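You operate a simulated robot arm through the tools that you are given. There is no shell and no other tool.

Carry out the task below with a simulated robot arm. There is one attempt and no reset: what you move stays moved.

Task
Track the repair belt till it runs centred, then stop it.
Fine: isolator on first and start the belt; tighten the take-up knob of the side that the display names and leave the other knob.

Only the result counts: the job must be done as asked and must still hold three seconds after the hand-in. Knocking over, shifting, dropping, spilling or breaking anything else fails it.

Robot
A 6-joint arm with a fingered hand, fixed in place. Base frame: the origin is on the floor under the middle of its stand, x ahead of it, y to its left, z up. Lengths are in m, angles in degrees, forces in N, time in s.
It reaches about 1.346 m from its shoulder. Its first joint turns from -149.0 to 149.0 degrees. Payload 3.5 kg.
The tool frame sits at the grasp point between the pads (the TCP): z along the fingers, y along the line on which they close. The tips reach 0.026 m beyond it. The gripper opens to 0.132 m; its body begins 0.073 m behind the TCP. The gripper is a hand of 4 fingers: y runs from the thumb to the fingers, the wrist lies at [0, 0, -0.234] in the tool frame, and closing takes about 1.5 s.
Orientation is that of the tool frame in the base frame, as a unit quaternion [x, y, z, w]. With the fingers straight down and closing along the base's y, the tool's x points along the base's -x, its y along +y and its z along -z.

Tools
- The arm moves only by the tool servo_tool. Its argument "increments" is a list of rows, each a list of 6 numbers: the shift along the tool's x, y, z in m, then the turn, a rotation vector about the tool's x, y, z in rad. In form: [[dx, dy, dz, rx, ry, rz], ...]. A call has 1 to 20 rows; each row is the pose to reach, as a shift and turn from the pose commanded when the call began, along the tool's axes at that moment. "claw" is the finger opening in m, from 0 to 0.132, set as the call begins (left out, the last holds). Rows are played at 5 a second. More than 0.05 m and 8.6 degrees between two rows, or a gripper value outside its range, and nothing of the call is played. A pose out of reach is approached as far as the arm can. The call stops where the force on the tool passes 40 N (or 10 N more than at its start, if that is more) or the arm is blocked; 0.2 s more then pass. Each finger travels about 0.108 m/s and halts on what it meets, pressing with about 27 N; the grip force reading is that of the motor and also rises with nothing between the fingers. The clock runs only during rows and for 0.2 s after the last one: add rows that repeat a pose to give the fingers time. The reply holds the time, the measured pose of the TCP, the force on the tool along the base axes, the opening and the grip force, in the units named above and with some noise, with the torque about the TCP (base axes, N m) and any sound that the robot's microphone picked up.
- Cameras (640 x 400 px; columns grow to the right, rows downward): "scene" is fixed at [0.3992, 0.4988, 1.1758]; the picture's right is [0.41, -0.91, 0.00], its down [-0.63, -0.28, -0.73] and it looks along [0.66, 0.30, -0.69] (base axes); focal length 214 px, centre (320, 200). "wrist" rides on the gripper at [0.068, 0.002, -0.097] in the tool frame; the picture's right is [-0.03, 1.00, 0.00], its down [-0.82, -0.02, -0.58] and it looks along [-0.58, -0.01, 0.82] (tool axes); focal length 270 px, centre (320, 200). There is no depth. A picture from a camera that has moved, and an enlarged one, comes with that camera's place and axes in the base frame and with its lens.
- get_image(camera): a new picture of that camera. No time passes.
- move_column(by): slides the trunk up (or, below 0, down) by that many m; the arm rides with it, the base frame stays. It gives what a move gives, with no picture.
- curl_fingers(finger1, finger2, finger3, thumb_bend): sets how far each is bent, from 0 (flat) to 100 (curled in); at 30 the hand is open as for a grip, at 70 the pads meet at the TCP. One left out holds its place. A second passes; each finger stops where it meets its share of the squeeze, and holds until it gets a number again. A gripper value or a shape takes the hand back. It gives what a move gives, with no picture; readings hold the bend of each and the force on the fingers (four entries, about 0 where the hand has none), thumb and palm.
- hand_shape(shape): the hand has 4 fingers and takes this shape, open, in about a second: jaw (thumb against the fingers, like two jaws); tri (thumb and two fingers); tip (a fingertip pinch); poke (one finger out to press); point (the index stretched); flat (the hand flat); cup (the hand cupped); fist (a fist). The gripper value then closes the fingers along that shape, each until it touches; the sizes above hold for jaw. It gives what a move gives, with no picture.
- zoom(camera, box): a new picture of the part [left, top, right, bottom] of that camera's present view, enlarged. No time passes.
- finish_job(): hands the job in; it is judged then, once.

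Places have to be worked out from the pictures, the camera data and where the tool is seen. Open the gripper and draw the arm clear of the work before you hand the job in, unless the task says otherwise.

The tools are called after "Call:" by a JSON object that holds its "op" and its "data". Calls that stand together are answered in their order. servo_tool: Moves the arm, as the interface text tells. Its arguments: {"type":"object","properties":{"increments":{"type":"array"},"claw":{"type":"number"}},"required":["increments"]} The other tools are called the same way: move_column (by) moves the trunk up or down; hand_shape (shape) gives the hand a shape; curl_fingers (finger1, finger2, finger3, thumb_bend) moves the fingers one by one; get_image (camera) takes a picture; zoom (camera, box) takes an enlarged picture of a part of a camera's view; finish_job () hands the job in.

At the start:

```text
t: 0.0
position: [0.6585, 0.4671, 1.0129]
tool_rot: [0.0, 1.0, 0.0, 0.0]
force: [-0.6, 1.2, 0.4]
moment: [0.02, 0.02, 0.01]
width: 0.1319
gripper_force: 0.0
shape: jaw
bend: [30.0, 30.0, 30.0, 30.0]
finger forces: [0.0, 0.0, 0.1, 0.0, 0.1, 0.0]
trunk travel left (down, up): [-0.912, 0.058]
```

scene: 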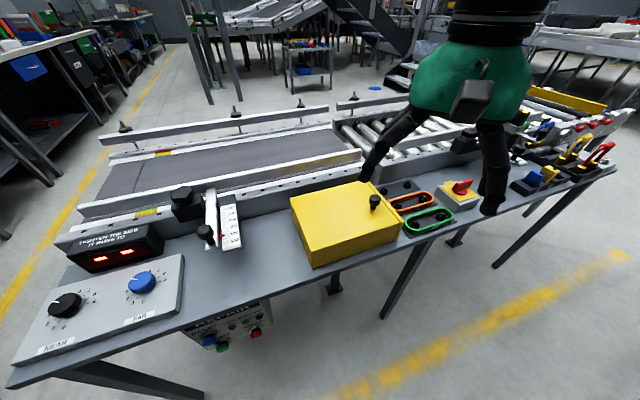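
wrist: 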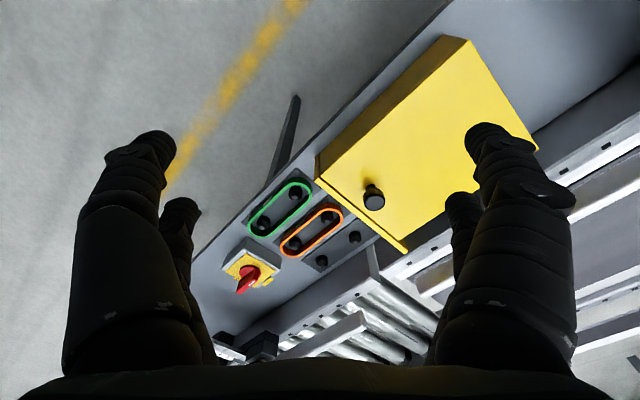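

I start by looking more closely at the parts of the workstation: knobs, display, buttons, isolator and cover.

Call:
{"op": "zoom", "data": {"camera": "scene", "box": [0, 200, 260, 362]}}

Call:
{"op": "zoom", "data": {"camera": "scene", "box": [280, 150, 500, 288]}}

Call:
{"op": "zoom", "data": {"camera": "scene", "box": [160, 160, 280, 235]}}

Call:
{"op": "zoom", "data": {"camera": "scene", "box": [160, 290, 300, 378]}}

Call:
{"op": "zoom", "data": {"camera": "wrist", "box": [200, 160, 420, 298]}}

```text
2.46 times, centred on (130, 281) of scene
camera zoom: at [0.3992, 0.4988, 1.1758], right [0.41, -0.91, 0.0], down [-0.63, -0.28, -0.73], along [0.66, 0.3, -0.69], focal length 528 px, centre (788, 1)
```

zoom: 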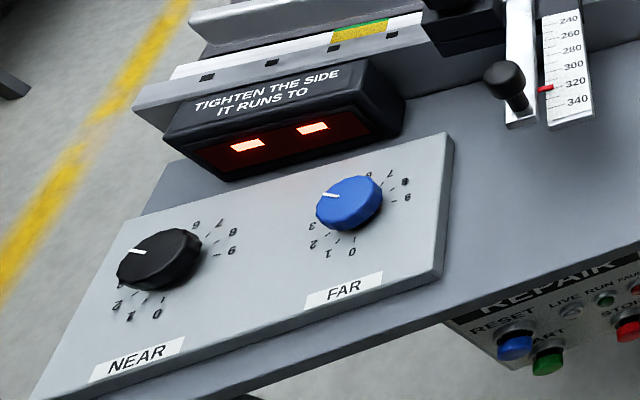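

```text
2.90 times, centred on (390, 219) of scene
camera zoom: at [0.3992, 0.4988, 1.1758], right [0.41, -0.91, 0.0], down [-0.63, -0.28, -0.73], along [0.66, 0.3, -0.69], focal length 622 px, centre (117, 145)
```

zoom: 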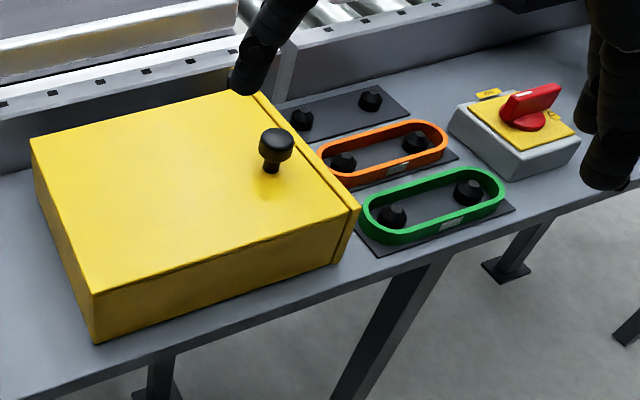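

```text
5.33 times, centred on (220, 198) of scene
camera zoom: at [0.3992, 0.4988, 1.1758], right [0.41, -0.91, 0.0], down [-0.63, -0.28, -0.73], along [0.66, 0.3, -0.69], focal length 1144 px, centre (853, 213)
```

zoom: 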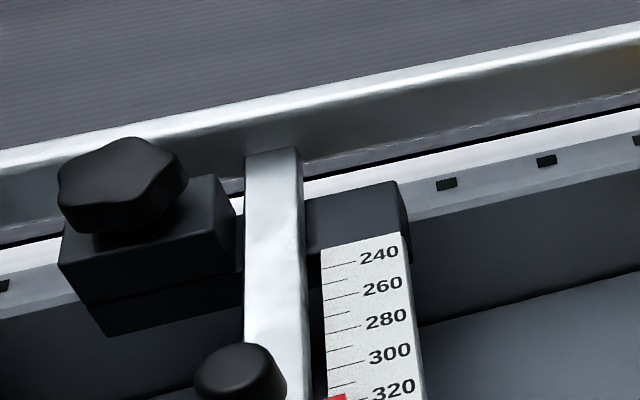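

```text
4.55 times, centred on (230, 334) of scene
camera zoom: at [0.3992, 0.4988, 1.1758], right [0.41, -0.91, 0.0], down [-0.63, -0.28, -0.73], along [0.66, 0.3, -0.69], focal length 975 px, centre (729, -409)
```

zoom: 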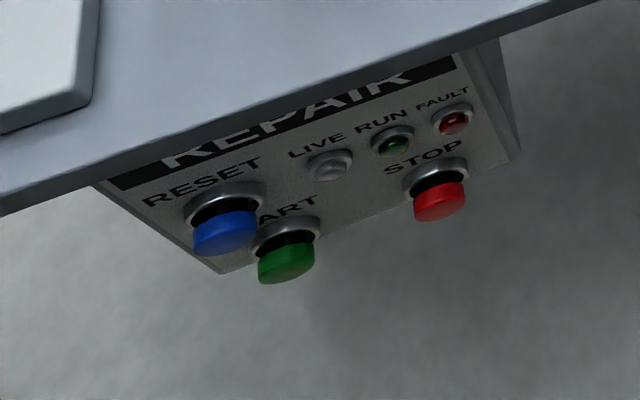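

```text
2.90 times, centred on (310, 229) of wrist
camera zoom: at [0.5907, 0.4679, 1.1105], right [0.03, 1.0, 0.0], down [0.82, -0.02, 0.58], along [0.58, -0.01, -0.82], focal length 783 px, centre (349, 116)
```

zoom: 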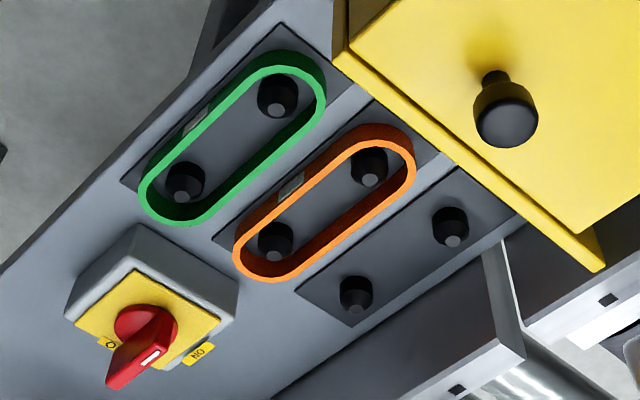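

The bench runs diagonally ahead of the robot, with its top at about z≈0.6. I judge the isolator (red handle) to be near (1.16, 0.27, 0.65) and the take-up knobs near (0.33, 1.16) and (0.44, 1.05). I move the hand above and short of the isolator for a closer look.

Call:
{"op": "servo_tool", "data": {"increments": [[-0.0355, -0.0194, 0.016, 0, 0, 0], [-0.071, -0.0388, 0.032, 0, 0, 0], [-0.1065, -0.0582, 0.048, 0, 0, 0], [-0.142, -0.0776, 0.064, 0, 0, 0], [-0.1775, -0.097, 0.08, 0, 0, 0], [-0.213, -0.1164, 0.096, 0, 0, 0], [-0.2485, -0.1358, 0.112, 0, 0, 0], [-0.284, -0.1552, 0.128, 0, 0, 0], [-0.3195, -0.1746, 0.144, 0, 0, 0], [-0.355, -0.194, 0.16, 0, 0, 0], [-0.355, -0.194, 0.16, 0, 0, 0]]}}

Call:
{"op": "get_image", "data": {"camera": "wrist"}}

Call:
{"op": "get_image", "data": {"camera": "scene"}}

```text
t: 2.4
position: [1.0163, 0.2718, 1.0145]
tool_rot: [-0.001, 1.0, 0.0, 0.0]
force: [0.7, -0.3, -0.2]
moment: [0.04, 0.0, 0.0]
width: 0.1321
gripper_force: 0.2
shape: jaw
bend: [30.0, 30.0, 30.0, 30.0]
finger forces: [0.0, 0.0, 0.1, 0.0, 0.1, 0.1]
out of reach, approached as far as the arm can: row 1, 2, 3, 4, 5, 6, 7, 8, 9, 10, 11
trunk travel left (down, up): [-0.912, 0.058]
```

```text
taken
camera wrist: at [0.949, 0.2728, 1.1105], right [0.03, 1.0, 0.0], down [0.82, -0.02, 0.58], along [0.58, -0.01, -0.82], focal length 270 px, centre (320, 200)
```

wrist: 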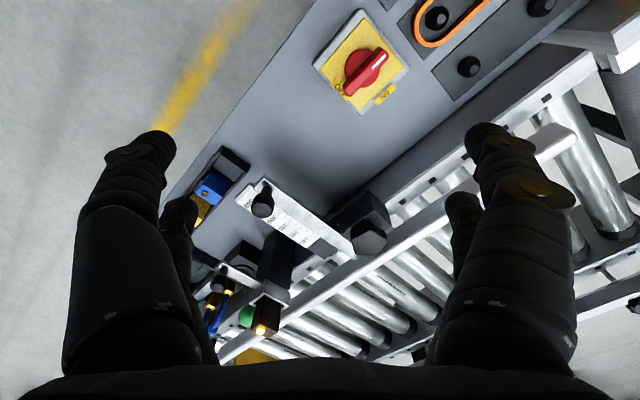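

```text
taken
```

scene: 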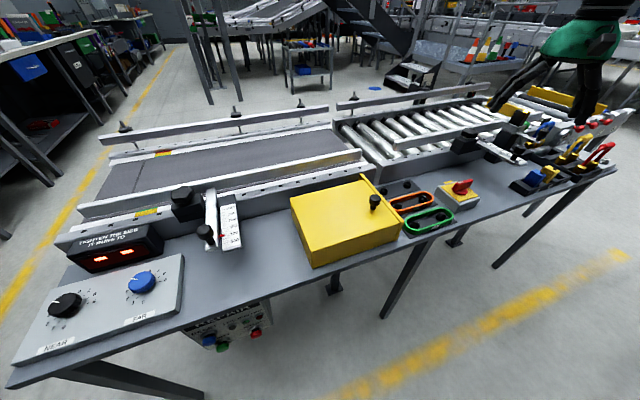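

Triangulating from the two wrist views puts the isolator handle at about (1.007, 0.325, 0.763), so the bench top is at about z≈0.72. The arm could not lower the hand from this trunk height, so I lower the trunk a little.

Call:
{"op": "move_column", "data": {"by": -0.13}}

Call:
{"op": "get_image", "data": {"camera": "wrist"}}

Call:
{"op": "get_image", "data": {"camera": "scene"}}

```text
t: 4.0
position: [1.0167, 0.2732, 0.8831]
tool_rot: [0.0, 1.0, 0.0, 0.0]
force: [0.4, -0.7, -0.2]
moment: [0.0, 0.01, 0.01]
width: 0.1321
gripper_force: 0.1
shape: jaw
bend: [30.0, 30.0, 30.0, 30.0]
finger forces: [0.0, 0.0, 0.0, 0.0, 0.0, 0.0]
trunk travel left (down, up): [-0.782, 0.188]
```

```text
taken
camera wrist: at [0.9487, 0.2733, 0.9806], right [0.03, 1.0, 0.0], down [0.82, -0.02, 0.58], along [0.58, -0.01, -0.82], focal length 270 px, centre (320, 200)
```

wrist: 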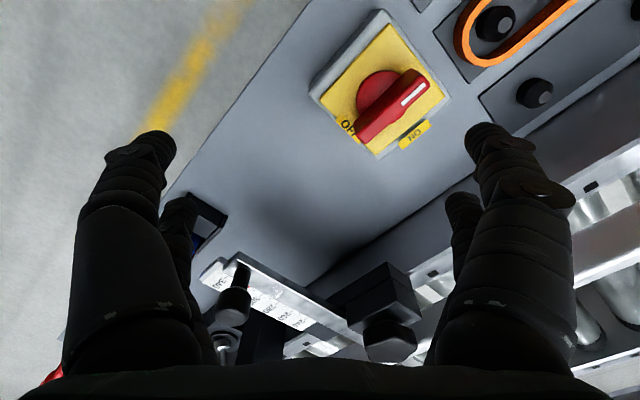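

```text
taken
```

scene: 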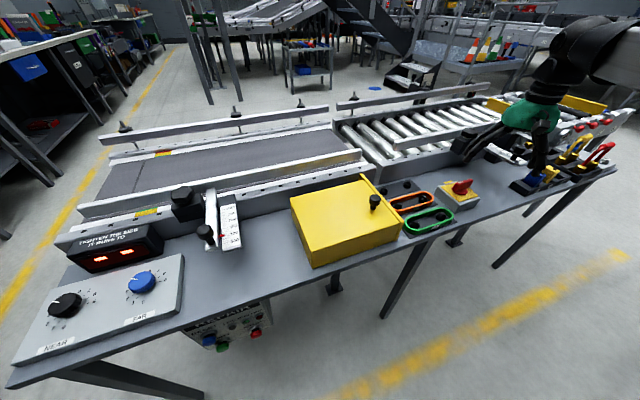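

The isolator is clearly in view now; I zoom in to read its labels and handle position.

Call:
{"op": "zoom", "data": {"camera": "wrist", "box": [280, 0, 480, 170]}}

Call:
{"op": "zoom", "data": {"camera": "scene", "box": [420, 150, 520, 220]}}

```text
2.35 times, centred on (380, 85) of wrist
camera zoom: at [0.9487, 0.2733, 0.9806], right [0.03, 1.0, 0.0], down [0.82, -0.02, 0.58], along [0.58, -0.01, -0.82], focal length 636 px, centre (179, 471)
```

zoom: 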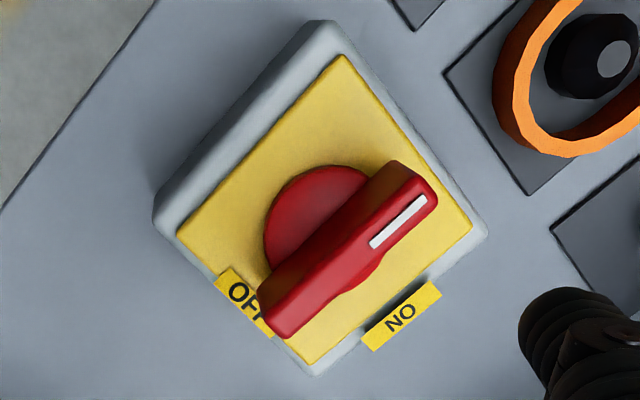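

```text
5.71 times, centred on (470, 185) of scene
camera zoom: at [0.3992, 0.4988, 1.1758], right [0.41, -0.91, 0.0], down [-0.63, -0.28, -0.73], along [0.66, 0.3, -0.69], focal length 1226 px, centre (-537, 286)
```

zoom: 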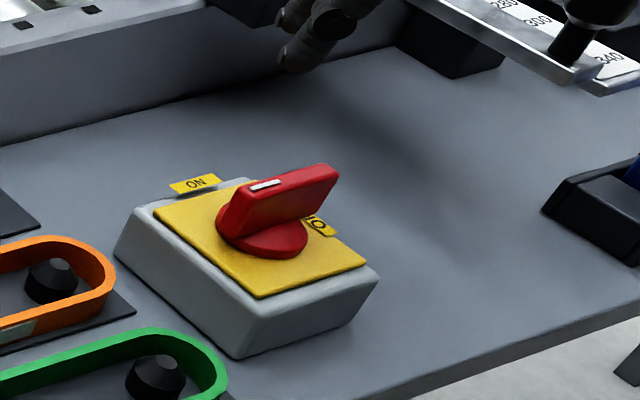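

The isolator face is a square turned 45°, centred at about (1.008, 0.322). Its face is at z≈0.756 and the handle top at z≈0.795. The bar points at OFF, along the bench, and ON lies toward the conveyor. I turn the hand 45° so the jaws straddle the bar, and centre it above.

Call:
{"op": "servo_tool", "data": {"increments": [[0.0016, 0.008, 0, 0, 0, 0.131], [0.0032, 0.016, 0, 0, 0, 0.262], [0.0049, 0.0245, 0, 0, 0, 0.393], [0.0065, 0.0325, 0, 0, 0, 0.524], [0.008, 0.041, 0, 0, 0, 0.655], [0.0097, 0.049, 0, 0, 0, 0.785], [0.0097, 0.049, 0, 0, 0, 0.785], [0.0097, 0.049, 0, 0, 0, 0.785]]}}

Call:
{"op": "get_image", "data": {"camera": "wrist"}}

Call:
{"op": "get_image", "data": {"camera": "scene"}}

```text
t: 5.8
position: [1.0059, 0.3209, 0.8833]
tool_rot: [0.383, 0.924, 0.0, 0.0]
force: [-0.3, 0.2, -0.6]
moment: [-0.01, -0.01, -0.01]
width: 0.1319
gripper_force: 0.0
shape: jaw
bend: [30.0, 30.0, 30.0, 30.0]
finger forces: [0.0, 0.0, 0.0, 0.0, 0.0, 0.0]
trunk travel left (down, up): [-0.782, 0.188]
```

```text
taken
camera wrist: at [0.9596, 0.3702, 0.9805], right [0.73, 0.69, 0.0], down [0.56, -0.59, 0.58], along [0.4, -0.42, -0.82], focal length 270 px, centre (320, 200)
```

wrist: 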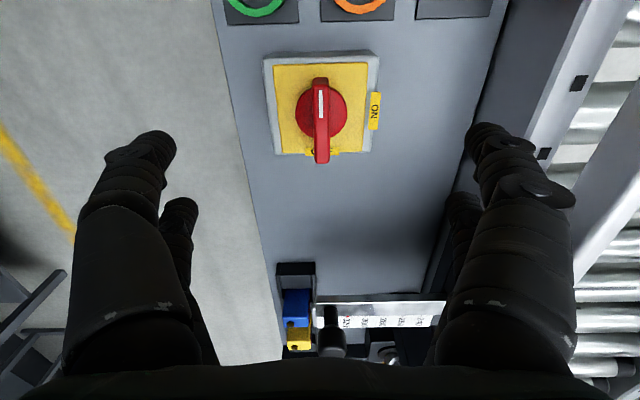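

```text
taken
```

scene: 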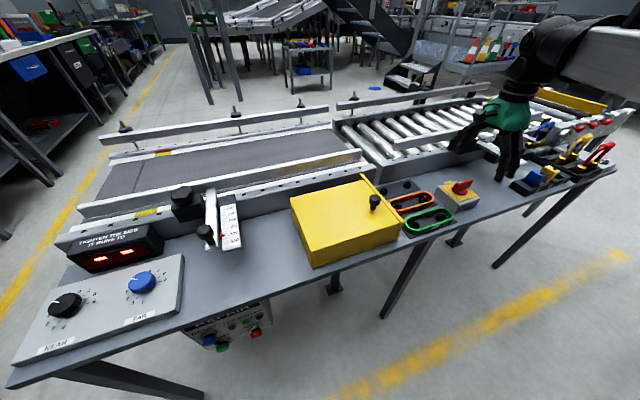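

The bar is centred and aligned between the jaws. I descend until the tips are beside the bar, just above its base ring.

Call:
{"op": "servo_tool", "data": {"increments": [[0, 0, 0.02, 0, 0, 0], [0, 0, 0.04, 0, 0, 0], [0, 0, 0.06, 0, 0, 0], [0, 0, 0.075, 0, 0, 0], [0, 0, 0.085, 0, 0, 0], [0, 0, 0.085, 0, 0, 0]]}}

Call:
{"op": "get_image", "data": {"camera": "wrist"}}

Call:
{"op": "get_image", "data": {"camera": "scene"}}

```text
t: 7.2
position: [1.0074, 0.3215, 0.8832]
tool_rot: [0.382, 0.924, 0.0, 0.0]
force: [-0.5, 0.0, -0.9]
moment: [0.02, 0.0, 0.01]
width: 0.1317
gripper_force: 0.2
shape: jaw
bend: [30.0, 30.0, 30.0, 30.0]
finger forces: [0.0, 0.1, 0.0, 0.1, 0.0, 0.0]
out of reach, approached as far as the arm can: row 1, 2, 3, 4, 5, 6
trunk travel left (down, up): [-0.782, 0.188]
```

```text
taken
camera wrist: at [0.9596, 0.37, 0.9805], right [0.72, 0.69, 0.0], down [0.56, -0.59, 0.58], along [0.4, -0.42, -0.82], focal length 270 px, centre (320, 200)
```

wrist: 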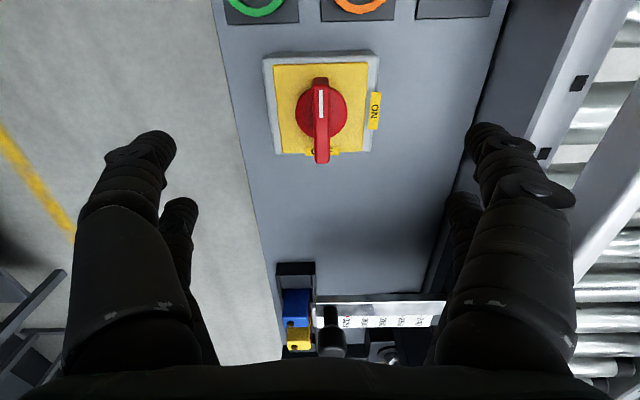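

```text
taken
```

scene: 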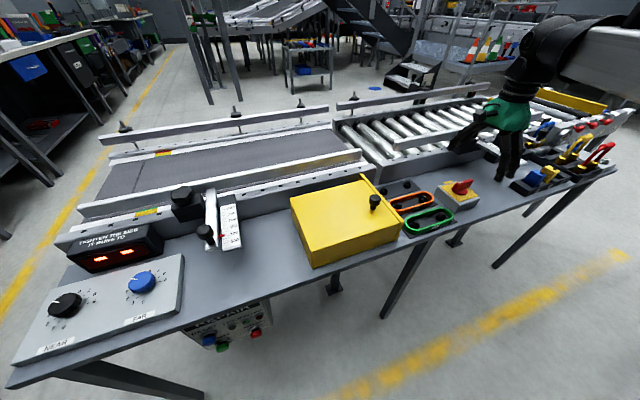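

The arm itself can't lower the hand from this pose, so I use the trunk for the descent, in small steps.

Call:
{"op": "move_column", "data": {"by": -0.06}}

Call:
{"op": "get_image", "data": {"camera": "wrist"}}

Call:
{"op": "get_image", "data": {"camera": "scene"}}

```text
t: 8.2
position: [1.0061, 0.3221, 0.823]
tool_rot: [0.383, 0.924, 0.0, 0.0]
force: [0.2, 1.6, -0.3]
moment: [0.0, -0.01, 0.02]
width: 0.1318
gripper_force: 0.1
shape: jaw
bend: [30.0, 30.0, 30.0, 30.0]
finger forces: [0.0, 0.1, 0.1, 0.1, 0.0, 0.0]
trunk travel left (down, up): [-0.722, 0.248]
```

```text
taken
camera wrist: at [0.9595, 0.37, 0.9206], right [0.72, 0.69, 0.0], down [0.56, -0.59, 0.58], along [0.4, -0.42, -0.82], focal length 270 px, centre (320, 200)
```

wrist: 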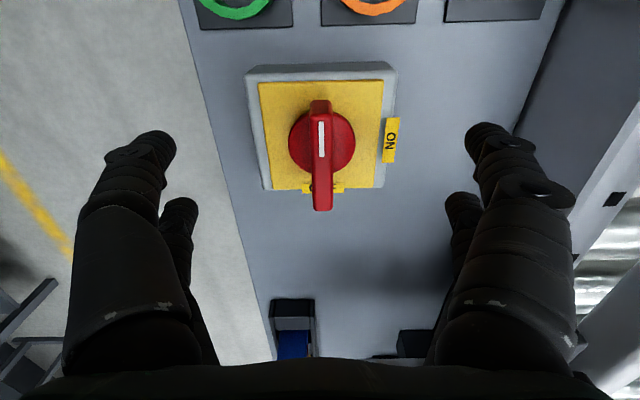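

```text
taken
```

scene: 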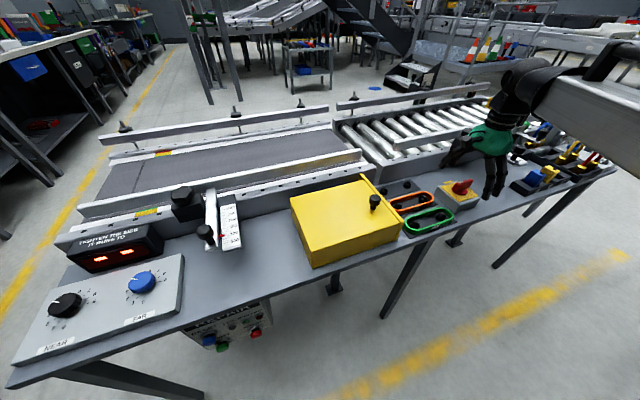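

The bar remains centred between the fingers. I lower the last 27 mm with the trunk.

Call:
{"op": "move_column", "data": {"by": -0.027}}

Call:
{"op": "get_image", "data": {"camera": "wrist"}}

Call:
{"op": "zoom", "data": {"camera": "scene", "box": [420, 110, 540, 220]}}

```text
t: 8.9
position: [1.0065, 0.3214, 0.7971]
tool_rot: [0.383, 0.924, 0.0, 0.0]
force: [0.5, 0.5, -0.2]
moment: [0.01, -0.02, 0.0]
width: 0.1321
gripper_force: 0.0
shape: jaw
bend: [30.0, 30.0, 30.0, 30.0]
finger forces: [0.0, 0.1, 0.0, 0.0, 0.0, 0.0]
trunk travel left (down, up): [-0.695, 0.275]
```

```text
taken
camera wrist: at [0.9595, 0.37, 0.8936], right [0.72, 0.69, 0.0], down [0.56, -0.59, 0.58], along [0.4, -0.42, -0.82], focal length 270 px, centre (320, 200)
```

wrist: 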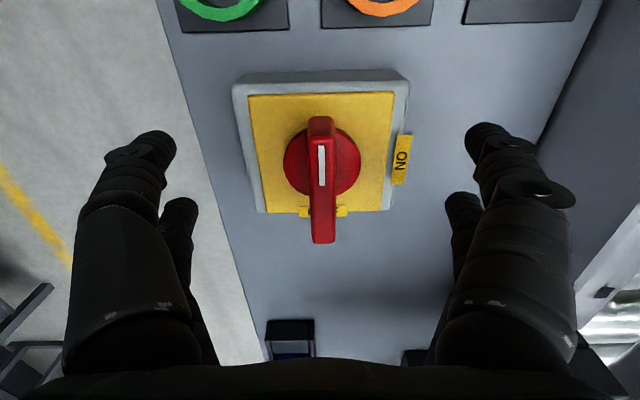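

```text
3.64 times, centred on (480, 165) of scene
camera zoom: at [0.3992, 0.4988, 1.1758], right [0.41, -0.91, 0.0], down [-0.63, -0.28, -0.73], along [0.66, 0.3, -0.69], focal length 780 px, centre (-262, 327)
```

zoom: 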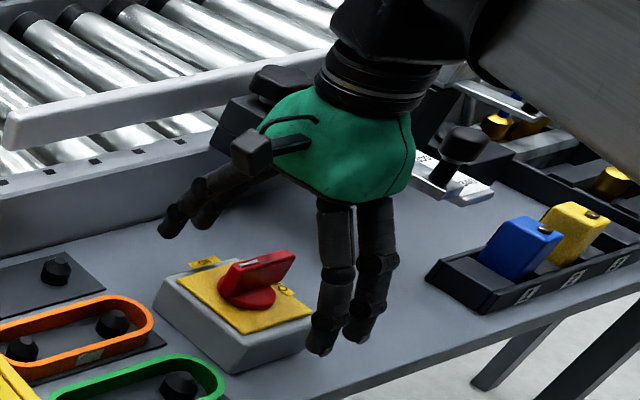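

The tips straddle the bar just above the face. Now I close the jaws on the bar.

Call:
{"op": "servo_tool", "data": {"increments": [[0, 0, 0, 0, 0, 0], [0, 0, 0, 0, 0, 0], [0, 0, 0, 0, 0, 0], [0, 0, 0, 0, 0, 0], [0, 0, 0, 0, 0, 0], [0, 0, 0, 0, 0, 0], [0, 0, 0, 0, 0, 0], [0, 0, 0, 0, 0, 0], [0, 0, 0, 0, 0, 0]], "claw": 0.0}}

Call:
{"op": "get_image", "data": {"camera": "wrist"}}

Call:
{"op": "zoom", "data": {"camera": "scene", "box": [420, 110, 540, 220]}}

```text
t: 10.9
position: [1.0065, 0.3224, 0.7952]
tool_rot: [0.382, 0.924, 0.0, -0.001]
force: [-1.5, -0.3, -5.5]
moment: [0.04, 0.05, -0.02]
width: 0.0059
gripper_force: 26.4
shape: jaw
bend: [71.0, 71.0, 71.0, 70.0]
finger forces: [23.7, 23.7, 24.1, 0.1, 24.3, 0.1]
trunk travel left (down, up): [-0.695, 0.275]
```

```text
taken
camera wrist: at [0.9598, 0.3702, 0.8931], right [0.72, 0.69, 0.0], down [0.56, -0.59, 0.58], along [0.4, -0.42, -0.82], focal length 270 px, centre (320, 200)
```

wrist: 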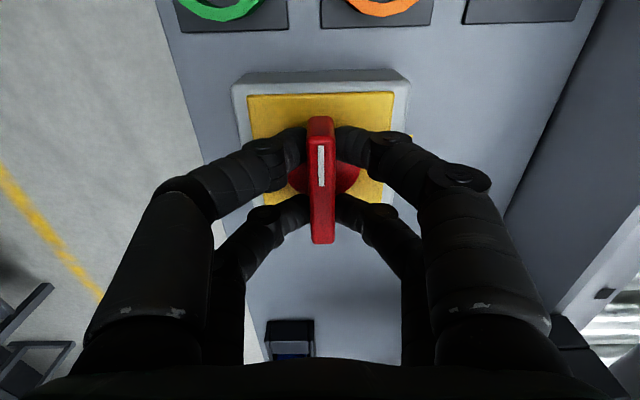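

```text
3.64 times, centred on (480, 165) of scene
camera zoom: at [0.3992, 0.4988, 1.1758], right [0.41, -0.91, 0.0], down [-0.63, -0.28, -0.73], along [0.66, 0.3, -0.69], focal length 780 px, centre (-262, 327)
```

zoom: 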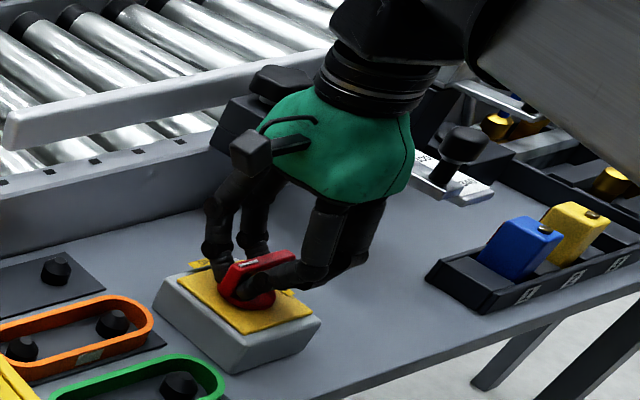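

The jaws hold the bar firmly. I turn a small amount clockwise (seen from above) to feel which way the switch gives.

Call:
{"op": "servo_tool", "data": {"increments": [[0, 0, 0, 0, 0, 0.05], [0, 0, 0, 0, 0, 0.1], [0, 0, 0, 0, 0, 0.15], [0, 0, 0, 0, 0, 0.15]]}}

Call:
{"op": "get_image", "data": {"camera": "wrist"}}

```text
t: 11.9
position: [1.0066, 0.3223, 0.7963]
tool_rot: [0.451, 0.893, -0.001, 0.0]
force: [-4.8, 1.5, -6.7]
moment: [0.04, 0.11, -0.02]
width: 0.0058
gripper_force: 27.2
shape: jaw
bend: [71.0, 71.0, 71.0, 70.0]
finger forces: [23.7, 23.5, 24.9, 0.0, 25.0, 0.1]
trunk travel left (down, up): [-0.695, 0.275]
```

```text
taken
camera wrist: at [0.968, 0.3768, 0.8931], right [0.82, 0.57, 0.0], down [0.47, -0.67, 0.58], along [0.33, -0.47, -0.82], focal length 270 px, centre (320, 200)
```

wrist: 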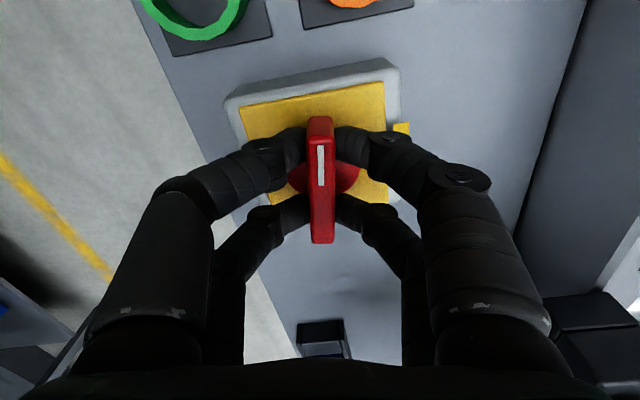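

The handle follows clockwise with almost no torque, its white mark heading for ON. I continue the turn to about 90° in total.

Call:
{"op": "servo_tool", "data": {"increments": [[0, 0, 0, 0, 0, 0.12], [0, 0, 0, 0, 0, 0.24], [0, 0, 0, 0, 0, 0.36], [0, 0, 0, 0, 0, 0.48], [0, 0, 0, 0, 0, 0.6], [0, 0, 0, 0, 0, 0.72], [0, 0, 0, 0, 0, 0.84], [0, 0, 0, 0, 0, 0.96], [0, 0, 0, 0, 0, 1.08], [0, 0, 0, 0, 0, 1.2], [0, 0, 0, 0, 0, 1.3], [0, 0, 0, 0, 0, 1.3]]}}

Call:
{"op": "get_image", "data": {"camera": "wrist"}}

Call:
{"op": "get_image", "data": {"camera": "scene"}}

```text
t: 14.5
position: [1.0064, 0.3228, 0.7946]
tool_rot: [0.899, 0.438, 0.001, -0.001]
force: [3.9, 11.0, -1.6]
moment: [0.22, -0.07, -0.02]
width: 0.0061
gripper_force: 27.4
shape: jaw
bend: [71.0, 71.0, 71.0, 70.0]
finger forces: [24.0, 23.7, 25.7, 0.0, 25.9, 0.0]
trunk travel left (down, up): [-0.695, 0.275]
```

```text
taken
camera wrist: at [1.051, 0.374, 0.893], right [0.77, -0.64, 0.0], down [-0.52, -0.63, 0.58], along [-0.37, -0.44, -0.82], focal length 270 px, centre (320, 200)
```

wrist: 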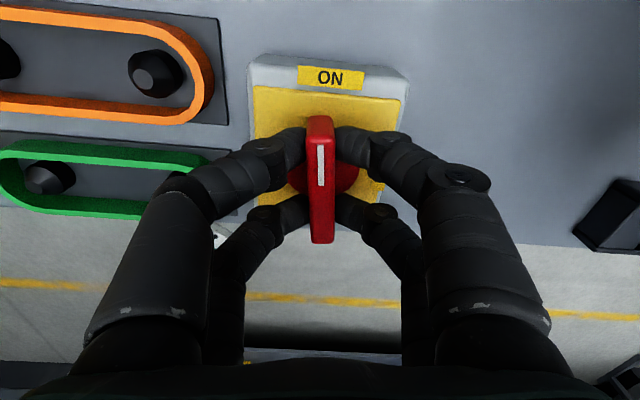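

```text
taken
```

scene: 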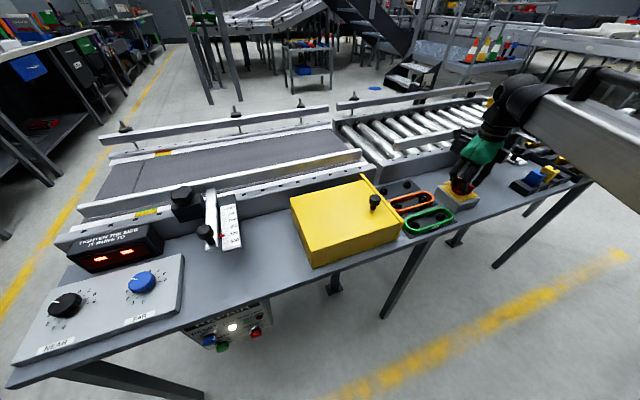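

The LIVE lamp on the control box is already lit. I finish the last few degrees gently to seat the handle at ON.

Call:
{"op": "servo_tool", "data": {"increments": [[0, 0, 0, 0, 0, 0.04], [0, 0, 0, 0, 0, 0.08], [0, 0, 0, 0, 0, 0.12], [0, 0, 0, 0, 0, 0.12]]}}

Call:
{"op": "get_image", "data": {"camera": "wrist"}}

Call:
{"op": "zoom", "data": {"camera": "scene", "box": [160, 290, 300, 378]}}

```text
t: 15.5
position: [1.0073, 0.3214, 0.7957]
tool_rot: [0.924, 0.382, 0.0, 0.0]
force: [6.8, 14.4, -0.8]
moment: [0.3, -0.11, 0.04]
width: 0.0058
gripper_force: 26.6
shape: jaw
bend: [71.0, 71.0, 71.0, 70.0]
finger forces: [23.7, 23.7, 26.3, 0.0, 27.0, 0.0]
trunk travel left (down, up): [-0.695, 0.275]
```

```text
taken
camera wrist: at [1.0571, 0.3685, 0.8929], right [0.69, -0.72, 0.0], down [-0.59, -0.56, 0.58], along [-0.42, -0.4, -0.82], focal length 270 px, centre (320, 200)
```

wrist: 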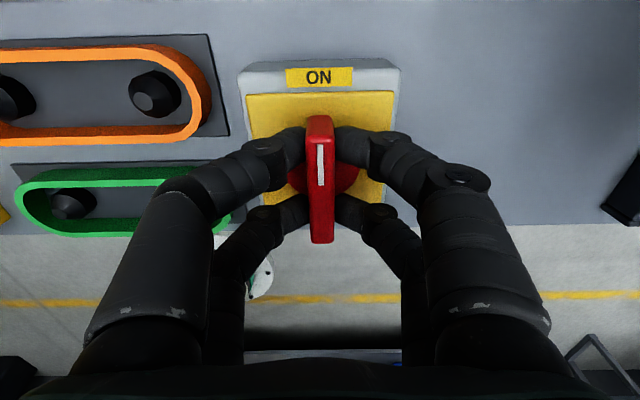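

```text
4.55 times, centred on (230, 334) of scene
camera zoom: at [0.3992, 0.4988, 1.1758], right [0.41, -0.91, 0.0], down [-0.63, -0.28, -0.73], along [0.66, 0.3, -0.69], focal length 975 px, centre (729, -409)
```

zoom: 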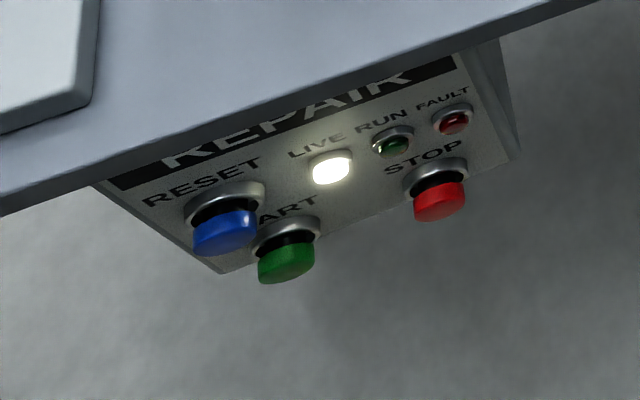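

The isolator is ON and LIVE is lit with no fault. I open the jaws just enough to release the bar, then raise the trunk clear.

Call:
{"op": "servo_tool", "data": {"increments": [[0, 0, 0, 0, 0, 0], [0, 0, 0, 0, 0, 0], [0, 0, 0, 0, 0, 0], [0, 0, 0, 0, 0, 0], [0, 0, 0, 0, 0, 0]], "claw": 0.06}}

Call:
{"op": "move_column", "data": {"by": 0.16}}

Call:
{"op": "get_image", "data": {"camera": "wrist"}}

Call:
{"op": "get_image", "data": {"camera": "scene"}}

```text
t: 16.7
position: [1.0065, 0.3215, 0.7953]
tool_rot: [0.924, 0.383, 0.001, -0.001]
force: [0.4, 0.3, -0.4]
moment: [0.0, -0.04, -0.03]
width: 0.0596
gripper_force: 0.0
shape: jaw
bend: [73.0, 73.0, 73.0, 70.0]
finger forces: [0.0, 0.0, 0.0, 0.1, 0.0, 0.0]
trunk travel left (down, up): [-0.695, 0.275]
```

```text
t: 18.5
position: [1.0074, 0.3207, 0.9555]
tool_rot: [0.923, 0.384, 0.0, 0.001]
force: [-0.5, 0.2, 0.0]
moment: [-0.01, -0.01, -0.01]
width: 0.0594
gripper_force: 0.1
shape: jaw
bend: [73.0, 73.0, 73.0, 70.0]
finger forces: [0.0, 0.1, 0.0, 0.1, 0.1, 0.0]
trunk travel left (down, up): [-0.855, 0.115]
```

```text
taken
camera wrist: at [1.0567, 0.3674, 1.0534], right [0.69, -0.72, 0.0], down [-0.59, -0.56, 0.58], along [-0.42, -0.4, -0.82], focal length 270 px, centre (320, 200)
```

wrist: 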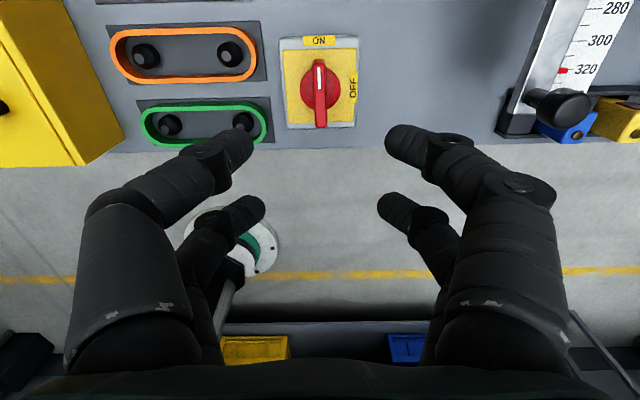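

```text
taken
```

scene: 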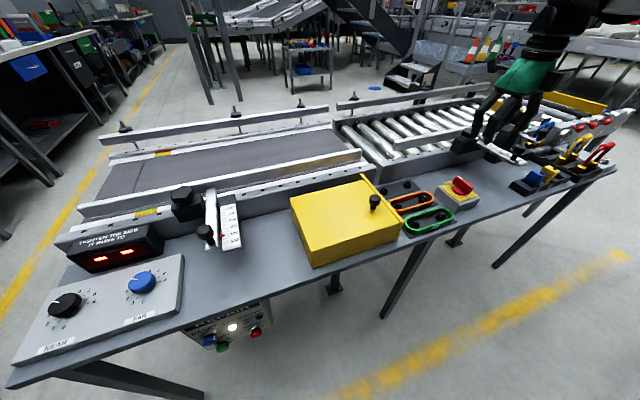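

The isolator stays ON. Next is START on the control box, which hangs below the front edge of the bench. I draw the hand back over the aisle in front of the bench, in the horizontal plane, so I can tilt it forward and look at the panel.

Call:
{"op": "servo_tool", "data": {"increments": [[-0.0252, -0.0392, 0, 0, 0, 0], [-0.0503, -0.0783, 0, 0, 0, 0], [-0.0755, -0.1175, 0, 0, 0, 0], [-0.1007, -0.1567, 0, 0, 0, 0], [-0.1258, -0.1958, 0, 0, 0, 0], [-0.151, -0.235, 0, 0, 0, 0], [-0.1762, -0.2742, 0, 0, 0, 0], [-0.2013, -0.3133, 0, 0, 0, 0], [-0.2265, -0.3525, 0, 0, 0, 0], [-0.2517, -0.3917, 0, 0, 0, 0], [-0.2768, -0.4308, 0, 0, 0, 0], [-0.302, -0.47, 0, 0, 0, 0], [-0.3272, -0.5092, 0, 0, 0, 0], [-0.3523, -0.5483, 0, 0, 0, 0], [-0.3775, -0.5875, 0, 0, 0, 0], [-0.4027, -0.6267, 0, 0, 0, 0], [-0.4278, -0.6658, 0, 0, 0, 0], [-0.453, -0.705, 0, 0, 0, 0], [-0.453, -0.705, 0, 0, 0, 0]]}}

Call:
{"op": "get_image", "data": {"camera": "wrist"}}

Call:
{"op": "get_image", "data": {"camera": "scene"}}

```text
t: 22.5
position: [0.1852, 0.4967, 0.956]
tool_rot: [0.924, 0.383, 0.0, 0.001]
force: [-0.7, -0.8, 0.0]
moment: [-0.01, -0.01, -0.01]
width: 0.0598
gripper_force: 0.0
shape: jaw
bend: [73.0, 73.0, 73.0, 70.0]
finger forces: [0.0, 0.0, 0.0, 0.0, 0.1, 0.1]
trunk travel left (down, up): [-0.855, 0.115]
```

```text
taken
camera wrist: at [0.2363, 0.5436, 1.0536], right [0.69, -0.72, 0.0], down [-0.59, -0.56, 0.58], along [-0.42, -0.4, -0.82], focal length 270 px, centre (320, 200)
```

wrist: 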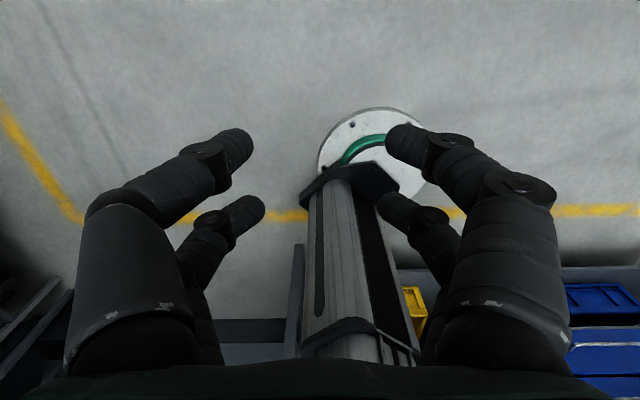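

```text
taken
```

scene: 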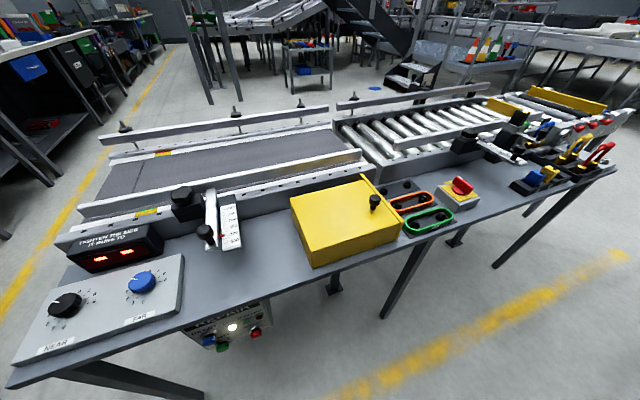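

The hand is now in front of the bench at n≈0.48 (n is distance toward the bench). I tilt it forward by 90° about the wrist so the fingers point horizontally at the bench, with the wrist camera on top.

Call:
{"op": "servo_tool", "data": {"increments": [[0.0333, 0, -0.0024, 0, 0.1428, 0], [0.0659, 0, -0.0095, 0, 0.2856, 0], [0.0972, 0, -0.0211, 0, 0.4284, 0], [0.1265, 0, -0.0371, 0, 0.5712, 0], [0.1532, 0, -0.0572, 0, 0.714, 0], [0.1768, 0, -0.0808, 0, 0.8568, 0], [0.1969, 0, -0.1075, 0, 0.9996, 0], [0.2129, 0, -0.1368, 0, 1.1424, 0], [0.2245, 0, -0.1681, 0, 1.2852, 0], [0.2316, 0, -0.2007, 0, 1.428, 0], [0.234, 0, -0.234, 0, 1.5708, 0], [0.234, 0, -0.234, 0, 1.5708, 0]]}}

Call:
{"op": "get_image", "data": {"camera": "wrist"}}

Call:
{"op": "get_image", "data": {"camera": "scene"}}

```text
t: 25.1
position: [0.3605, 0.6631, 1.1771]
tool_rot: [0.666, 0.291, 0.638, -0.256]
force: [-0.1, -0.3, 0.1]
moment: [0.0, 0.02, -0.02]
width: 0.0595
gripper_force: 0.1
shape: jaw
bend: [73.0, 73.0, 73.0, 70.0]
finger forces: [0.0, 0.1, 0.0, 0.0, 0.0, 0.1]
out of reach, approached as far as the arm can: row 11, 12
trunk travel left (down, up): [-0.855, 0.115]
```

```text
taken
camera wrist: at [0.2957, 0.5958, 1.2514], right [0.71, -0.7, 0.0], down [-0.43, -0.45, -0.78], along [0.55, 0.56, -0.62], focal length 270 px, centre (320, 200)
```

wrist: 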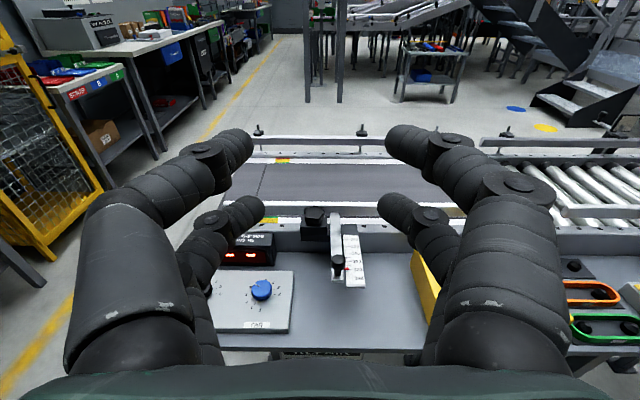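

```text
taken
```

scene: 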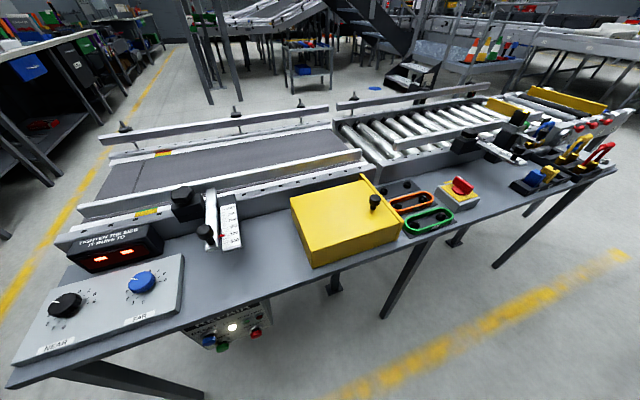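

The hand now points nearly horizontally at n≈0.72, short of the bench edge at n≈0.856. I lower the trunk in stages in front of the bench to bring the panel into view.

Call:
{"op": "move_column", "data": {"by": -0.3}}

Call:
{"op": "get_image", "data": {"camera": "wrist"}}

Call:
{"op": "get_image", "data": {"camera": "scene"}}

```text
t: 28.1
position: [0.3612, 0.6646, 0.877]
tool_rot: [0.665, 0.291, 0.638, -0.257]
force: [-0.2, -0.3, -0.5]
moment: [-0.02, -0.04, -0.02]
width: 0.0598
gripper_force: 0.1
shape: jaw
bend: [73.0, 73.0, 73.0, 70.0]
finger forces: [0.1, 0.0, 0.1, 0.0, 0.1, 0.1]
trunk travel left (down, up): [-0.555, 0.415]
```

```text
taken
camera wrist: at [0.2954, 0.5959, 0.9513], right [0.71, -0.7, 0.0], down [-0.43, -0.45, -0.78], along [0.55, 0.56, -0.62], focal length 270 px, centre (320, 200)
```

wrist: 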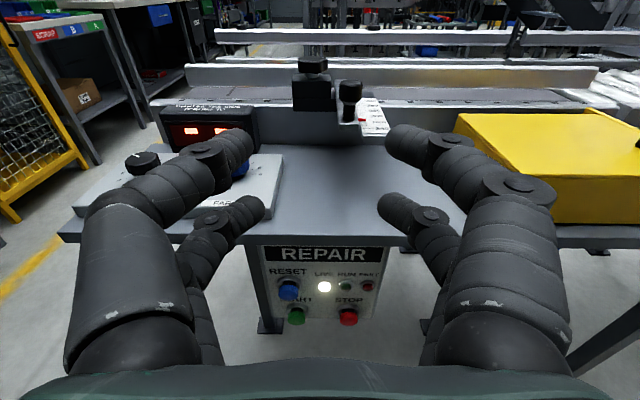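

```text
taken
```

scene: 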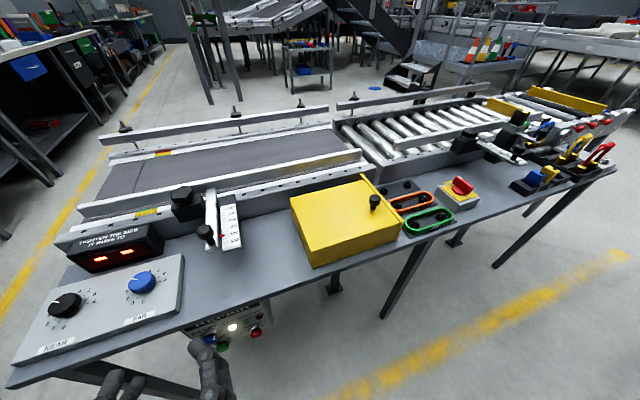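

I can see the panel: START (green) is at about n=0.833, b=−0.245 (b is distance along the bench to the right), z=0.577, and STOP at about b=−0.172, z=0.575. I shape the hand to poke with one finger and look at where the tip is.

Call:
{"op": "hand_shape", "data": {"shape": "poke"}}

Call:
{"op": "get_image", "data": {"camera": "wrist"}}

Call:
{"op": "get_image", "data": {"camera": "scene"}}

```text
t: 29.0
position: [0.3611, 0.6629, 0.8771]
tool_rot: [0.665, 0.29, 0.638, -0.257]
force: [0.0, 0.2, -0.1]
moment: [0.0, -0.02, -0.02]
width: 0.0
gripper_force: 0.1
shape: poke
bend: [100.0, 100.0, 100.0, 34.0]
finger forces: [0.1, 0.1, 0.0, 0.0, 0.0, 0.1]
trunk travel left (down, up): [-0.555, 0.415]
```

```text
taken
camera wrist: at [0.2954, 0.5959, 0.9513], right [0.71, -0.7, 0.0], down [-0.43, -0.45, -0.78], along [0.55, 0.56, -0.62], focal length 270 px, centre (320, 200)
```

wrist: 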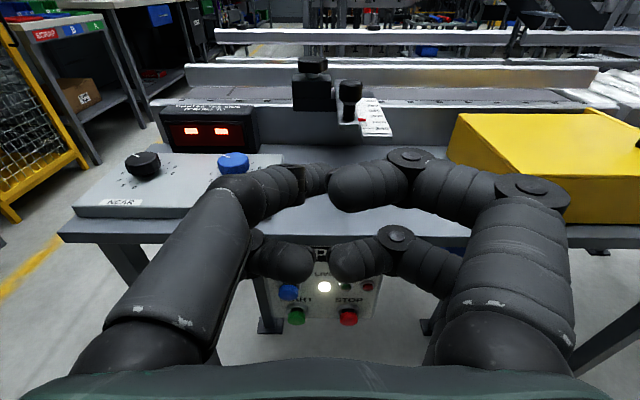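

```text
taken
```

scene: 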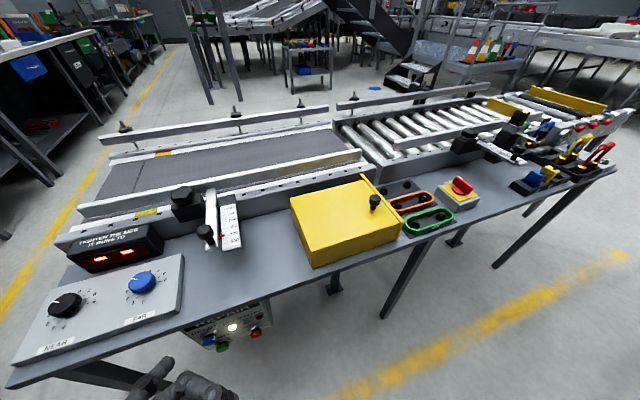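

The hand has taken the poke shape; I zoom in to find which digit leads and where its tip lies.

Call:
{"op": "zoom", "data": {"camera": "wrist", "box": [180, 120, 480, 310]}}

Call:
{"op": "zoom", "data": {"camera": "scene", "box": [100, 310, 260, 400]}}

```text
2.11 times, centred on (330, 215) of wrist
camera zoom: at [0.2954, 0.5959, 0.9513], right [0.71, -0.7, 0.0], down [-0.43, -0.45, -0.78], along [0.55, 0.56, -0.62], focal length 569 px, centre (299, 168)
```

zoom: 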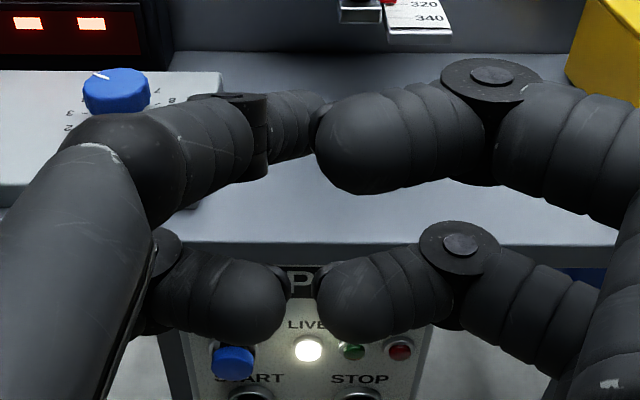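

```text
4.00 times, centred on (180, 355) of scene
camera zoom: at [0.3992, 0.4988, 1.1758], right [0.41, -0.91, 0.0], down [-0.63, -0.28, -0.73], along [0.66, 0.3, -0.69], focal length 858 px, centre (880, -420)
```

zoom: 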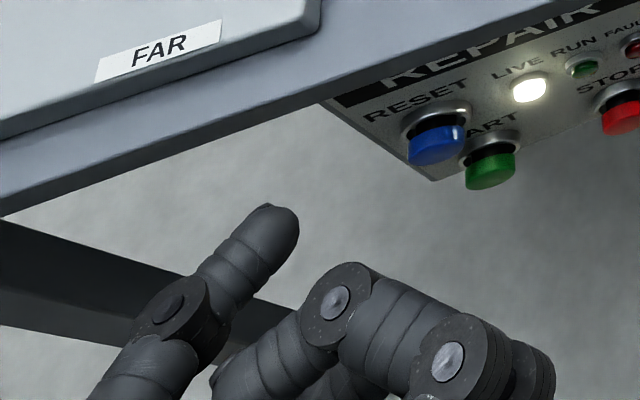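

The extended digit's tip sits on the tool axis at about n≈0.747, z≈0.874, roughly 25 mm ahead of the TCP. I shift left 32 mm to START's column and lower the trunk toward the button height.

Call:
{"op": "servo_tool", "data": {"increments": [[0, -0.016, 0, 0, 0, 0], [0, -0.032, 0, 0, 0, 0], [0, -0.032, 0, 0, 0, 0]]}}

Call:
{"op": "move_column", "data": {"by": -0.25}}

Call:
{"op": "get_image", "data": {"camera": "wrist"}}

Call:
{"op": "get_image", "data": {"camera": "scene"}}

```text
t: 29.8
position: [0.3352, 0.6853, 0.8764]
tool_rot: [0.666, 0.294, 0.636, -0.255]
force: [0.5, -0.5, -0.9]
moment: [-0.01, 0.0, 0.02]
width: 0.0
gripper_force: 0.1
shape: poke
bend: [100.0, 100.0, 100.0, 34.0]
finger forces: [0.0, 0.0, 0.1, 0.0, 0.0, 0.0]
trunk travel left (down, up): [-0.555, 0.415]
```

```text
t: 32.4
position: [0.3377, 0.6842, 0.6261]
tool_rot: [0.666, 0.294, 0.636, -0.255]
force: [0.6, 0.3, 0.1]
moment: [0.05, 0.01, 0.0]
width: 0.0001
gripper_force: 0.0
shape: poke
bend: [100.0, 100.0, 100.0, 34.0]
finger forces: [0.1, 0.0, 0.0, 0.1, 0.0, 0.0]
trunk travel left (down, up): [-0.305, 0.665]
```

```text
taken
camera wrist: at [0.2718, 0.6179, 0.7006], right [0.72, -0.7, 0.01], down [-0.43, -0.45, -0.78], along [0.55, 0.56, -0.62], focal length 270 px, centre (320, 200)
```

wrist: 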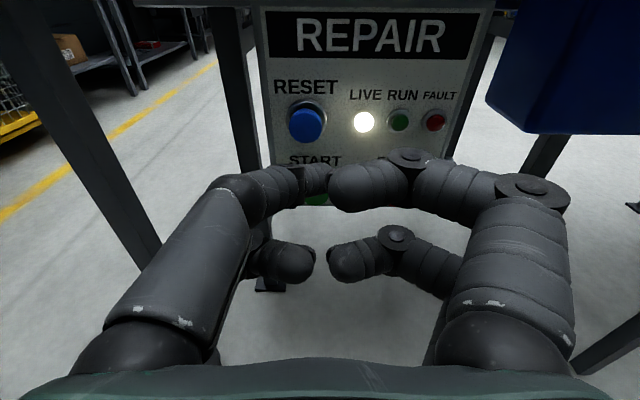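

```text
taken
```

scene: 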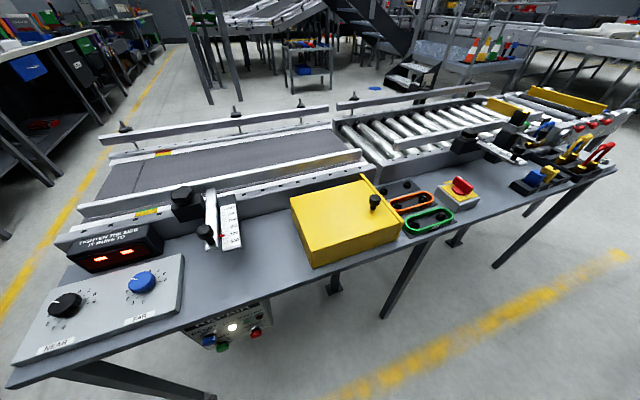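

With this second view the estimate improves: RESET is at (n .853, b −.259, z .609) and START at (n .853, b −.251, z .540). I lower 83 mm so the tip is level with START and shift left 8 mm.

Call:
{"op": "move_column", "data": {"by": -0.083}}

Call:
{"op": "servo_tool", "data": {"increments": [[0, -0.008, 0, 0, 0, 0], [0.001, -0.008, 0.025, 0, 0, 0], [0.003, -0.008, 0.05, 0, 0, 0], [0.004, -0.008, 0.07, 0, 0, 0], [0.004, -0.008, 0.07, 0, 0, 0]]}}

Call:
{"op": "get_image", "data": {"camera": "wrist"}}

Call:
{"op": "zoom", "data": {"camera": "scene", "box": [160, 290, 300, 378]}}

```text
t: 33.6
position: [0.337, 0.6854, 0.5426]
tool_rot: [0.666, 0.293, 0.636, -0.255]
force: [0.6, -0.3, 0.0]
moment: [0.02, 0.03, -0.03]
width: 0.0
gripper_force: 0.1
shape: poke
bend: [100.0, 100.0, 100.0, 34.0]
finger forces: [0.1, 0.1, 0.1, 0.0, 0.0, 0.0]
trunk travel left (down, up): [-0.222, 0.748]
```

```text
t: 34.8
position: [0.3808, 0.7404, 0.5436]
tool_rot: [0.666, 0.293, 0.637, -0.255]
force: [-0.4, -0.1, -0.3]
moment: [-0.02, -0.01, -0.03]
width: 0.0
gripper_force: 0.1
shape: poke
bend: [100.0, 100.0, 100.0, 34.0]
finger forces: [0.0, 0.1, 0.0, 0.0, 0.1, 0.1]
trunk travel left (down, up): [-0.222, 0.748]
```

```text
taken
camera wrist: at [0.315, 0.6732, 0.6178], right [0.72, -0.7, 0.01], down [-0.43, -0.45, -0.78], along [0.55, 0.56, -0.62], focal length 270 px, centre (320, 200)
```

wrist: 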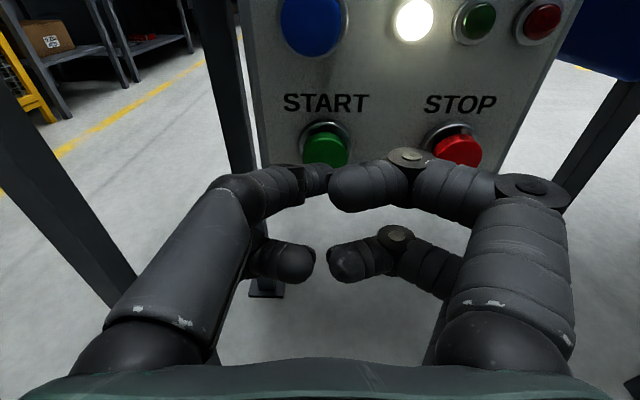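

```text
4.55 times, centred on (230, 334) of scene
camera zoom: at [0.3992, 0.4988, 1.1758], right [0.41, -0.91, 0.0], down [-0.63, -0.28, -0.73], along [0.66, 0.3, -0.69], focal length 975 px, centre (729, -409)
```

zoom: 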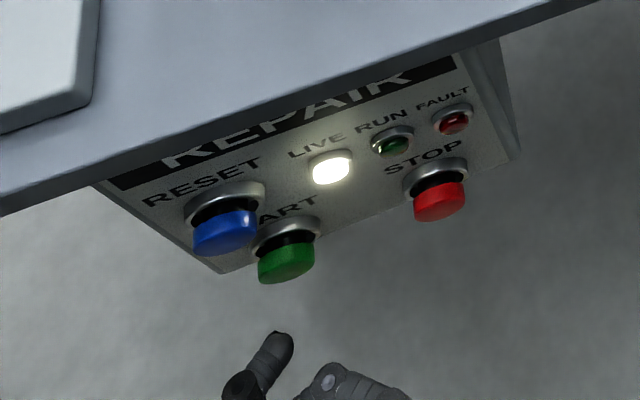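

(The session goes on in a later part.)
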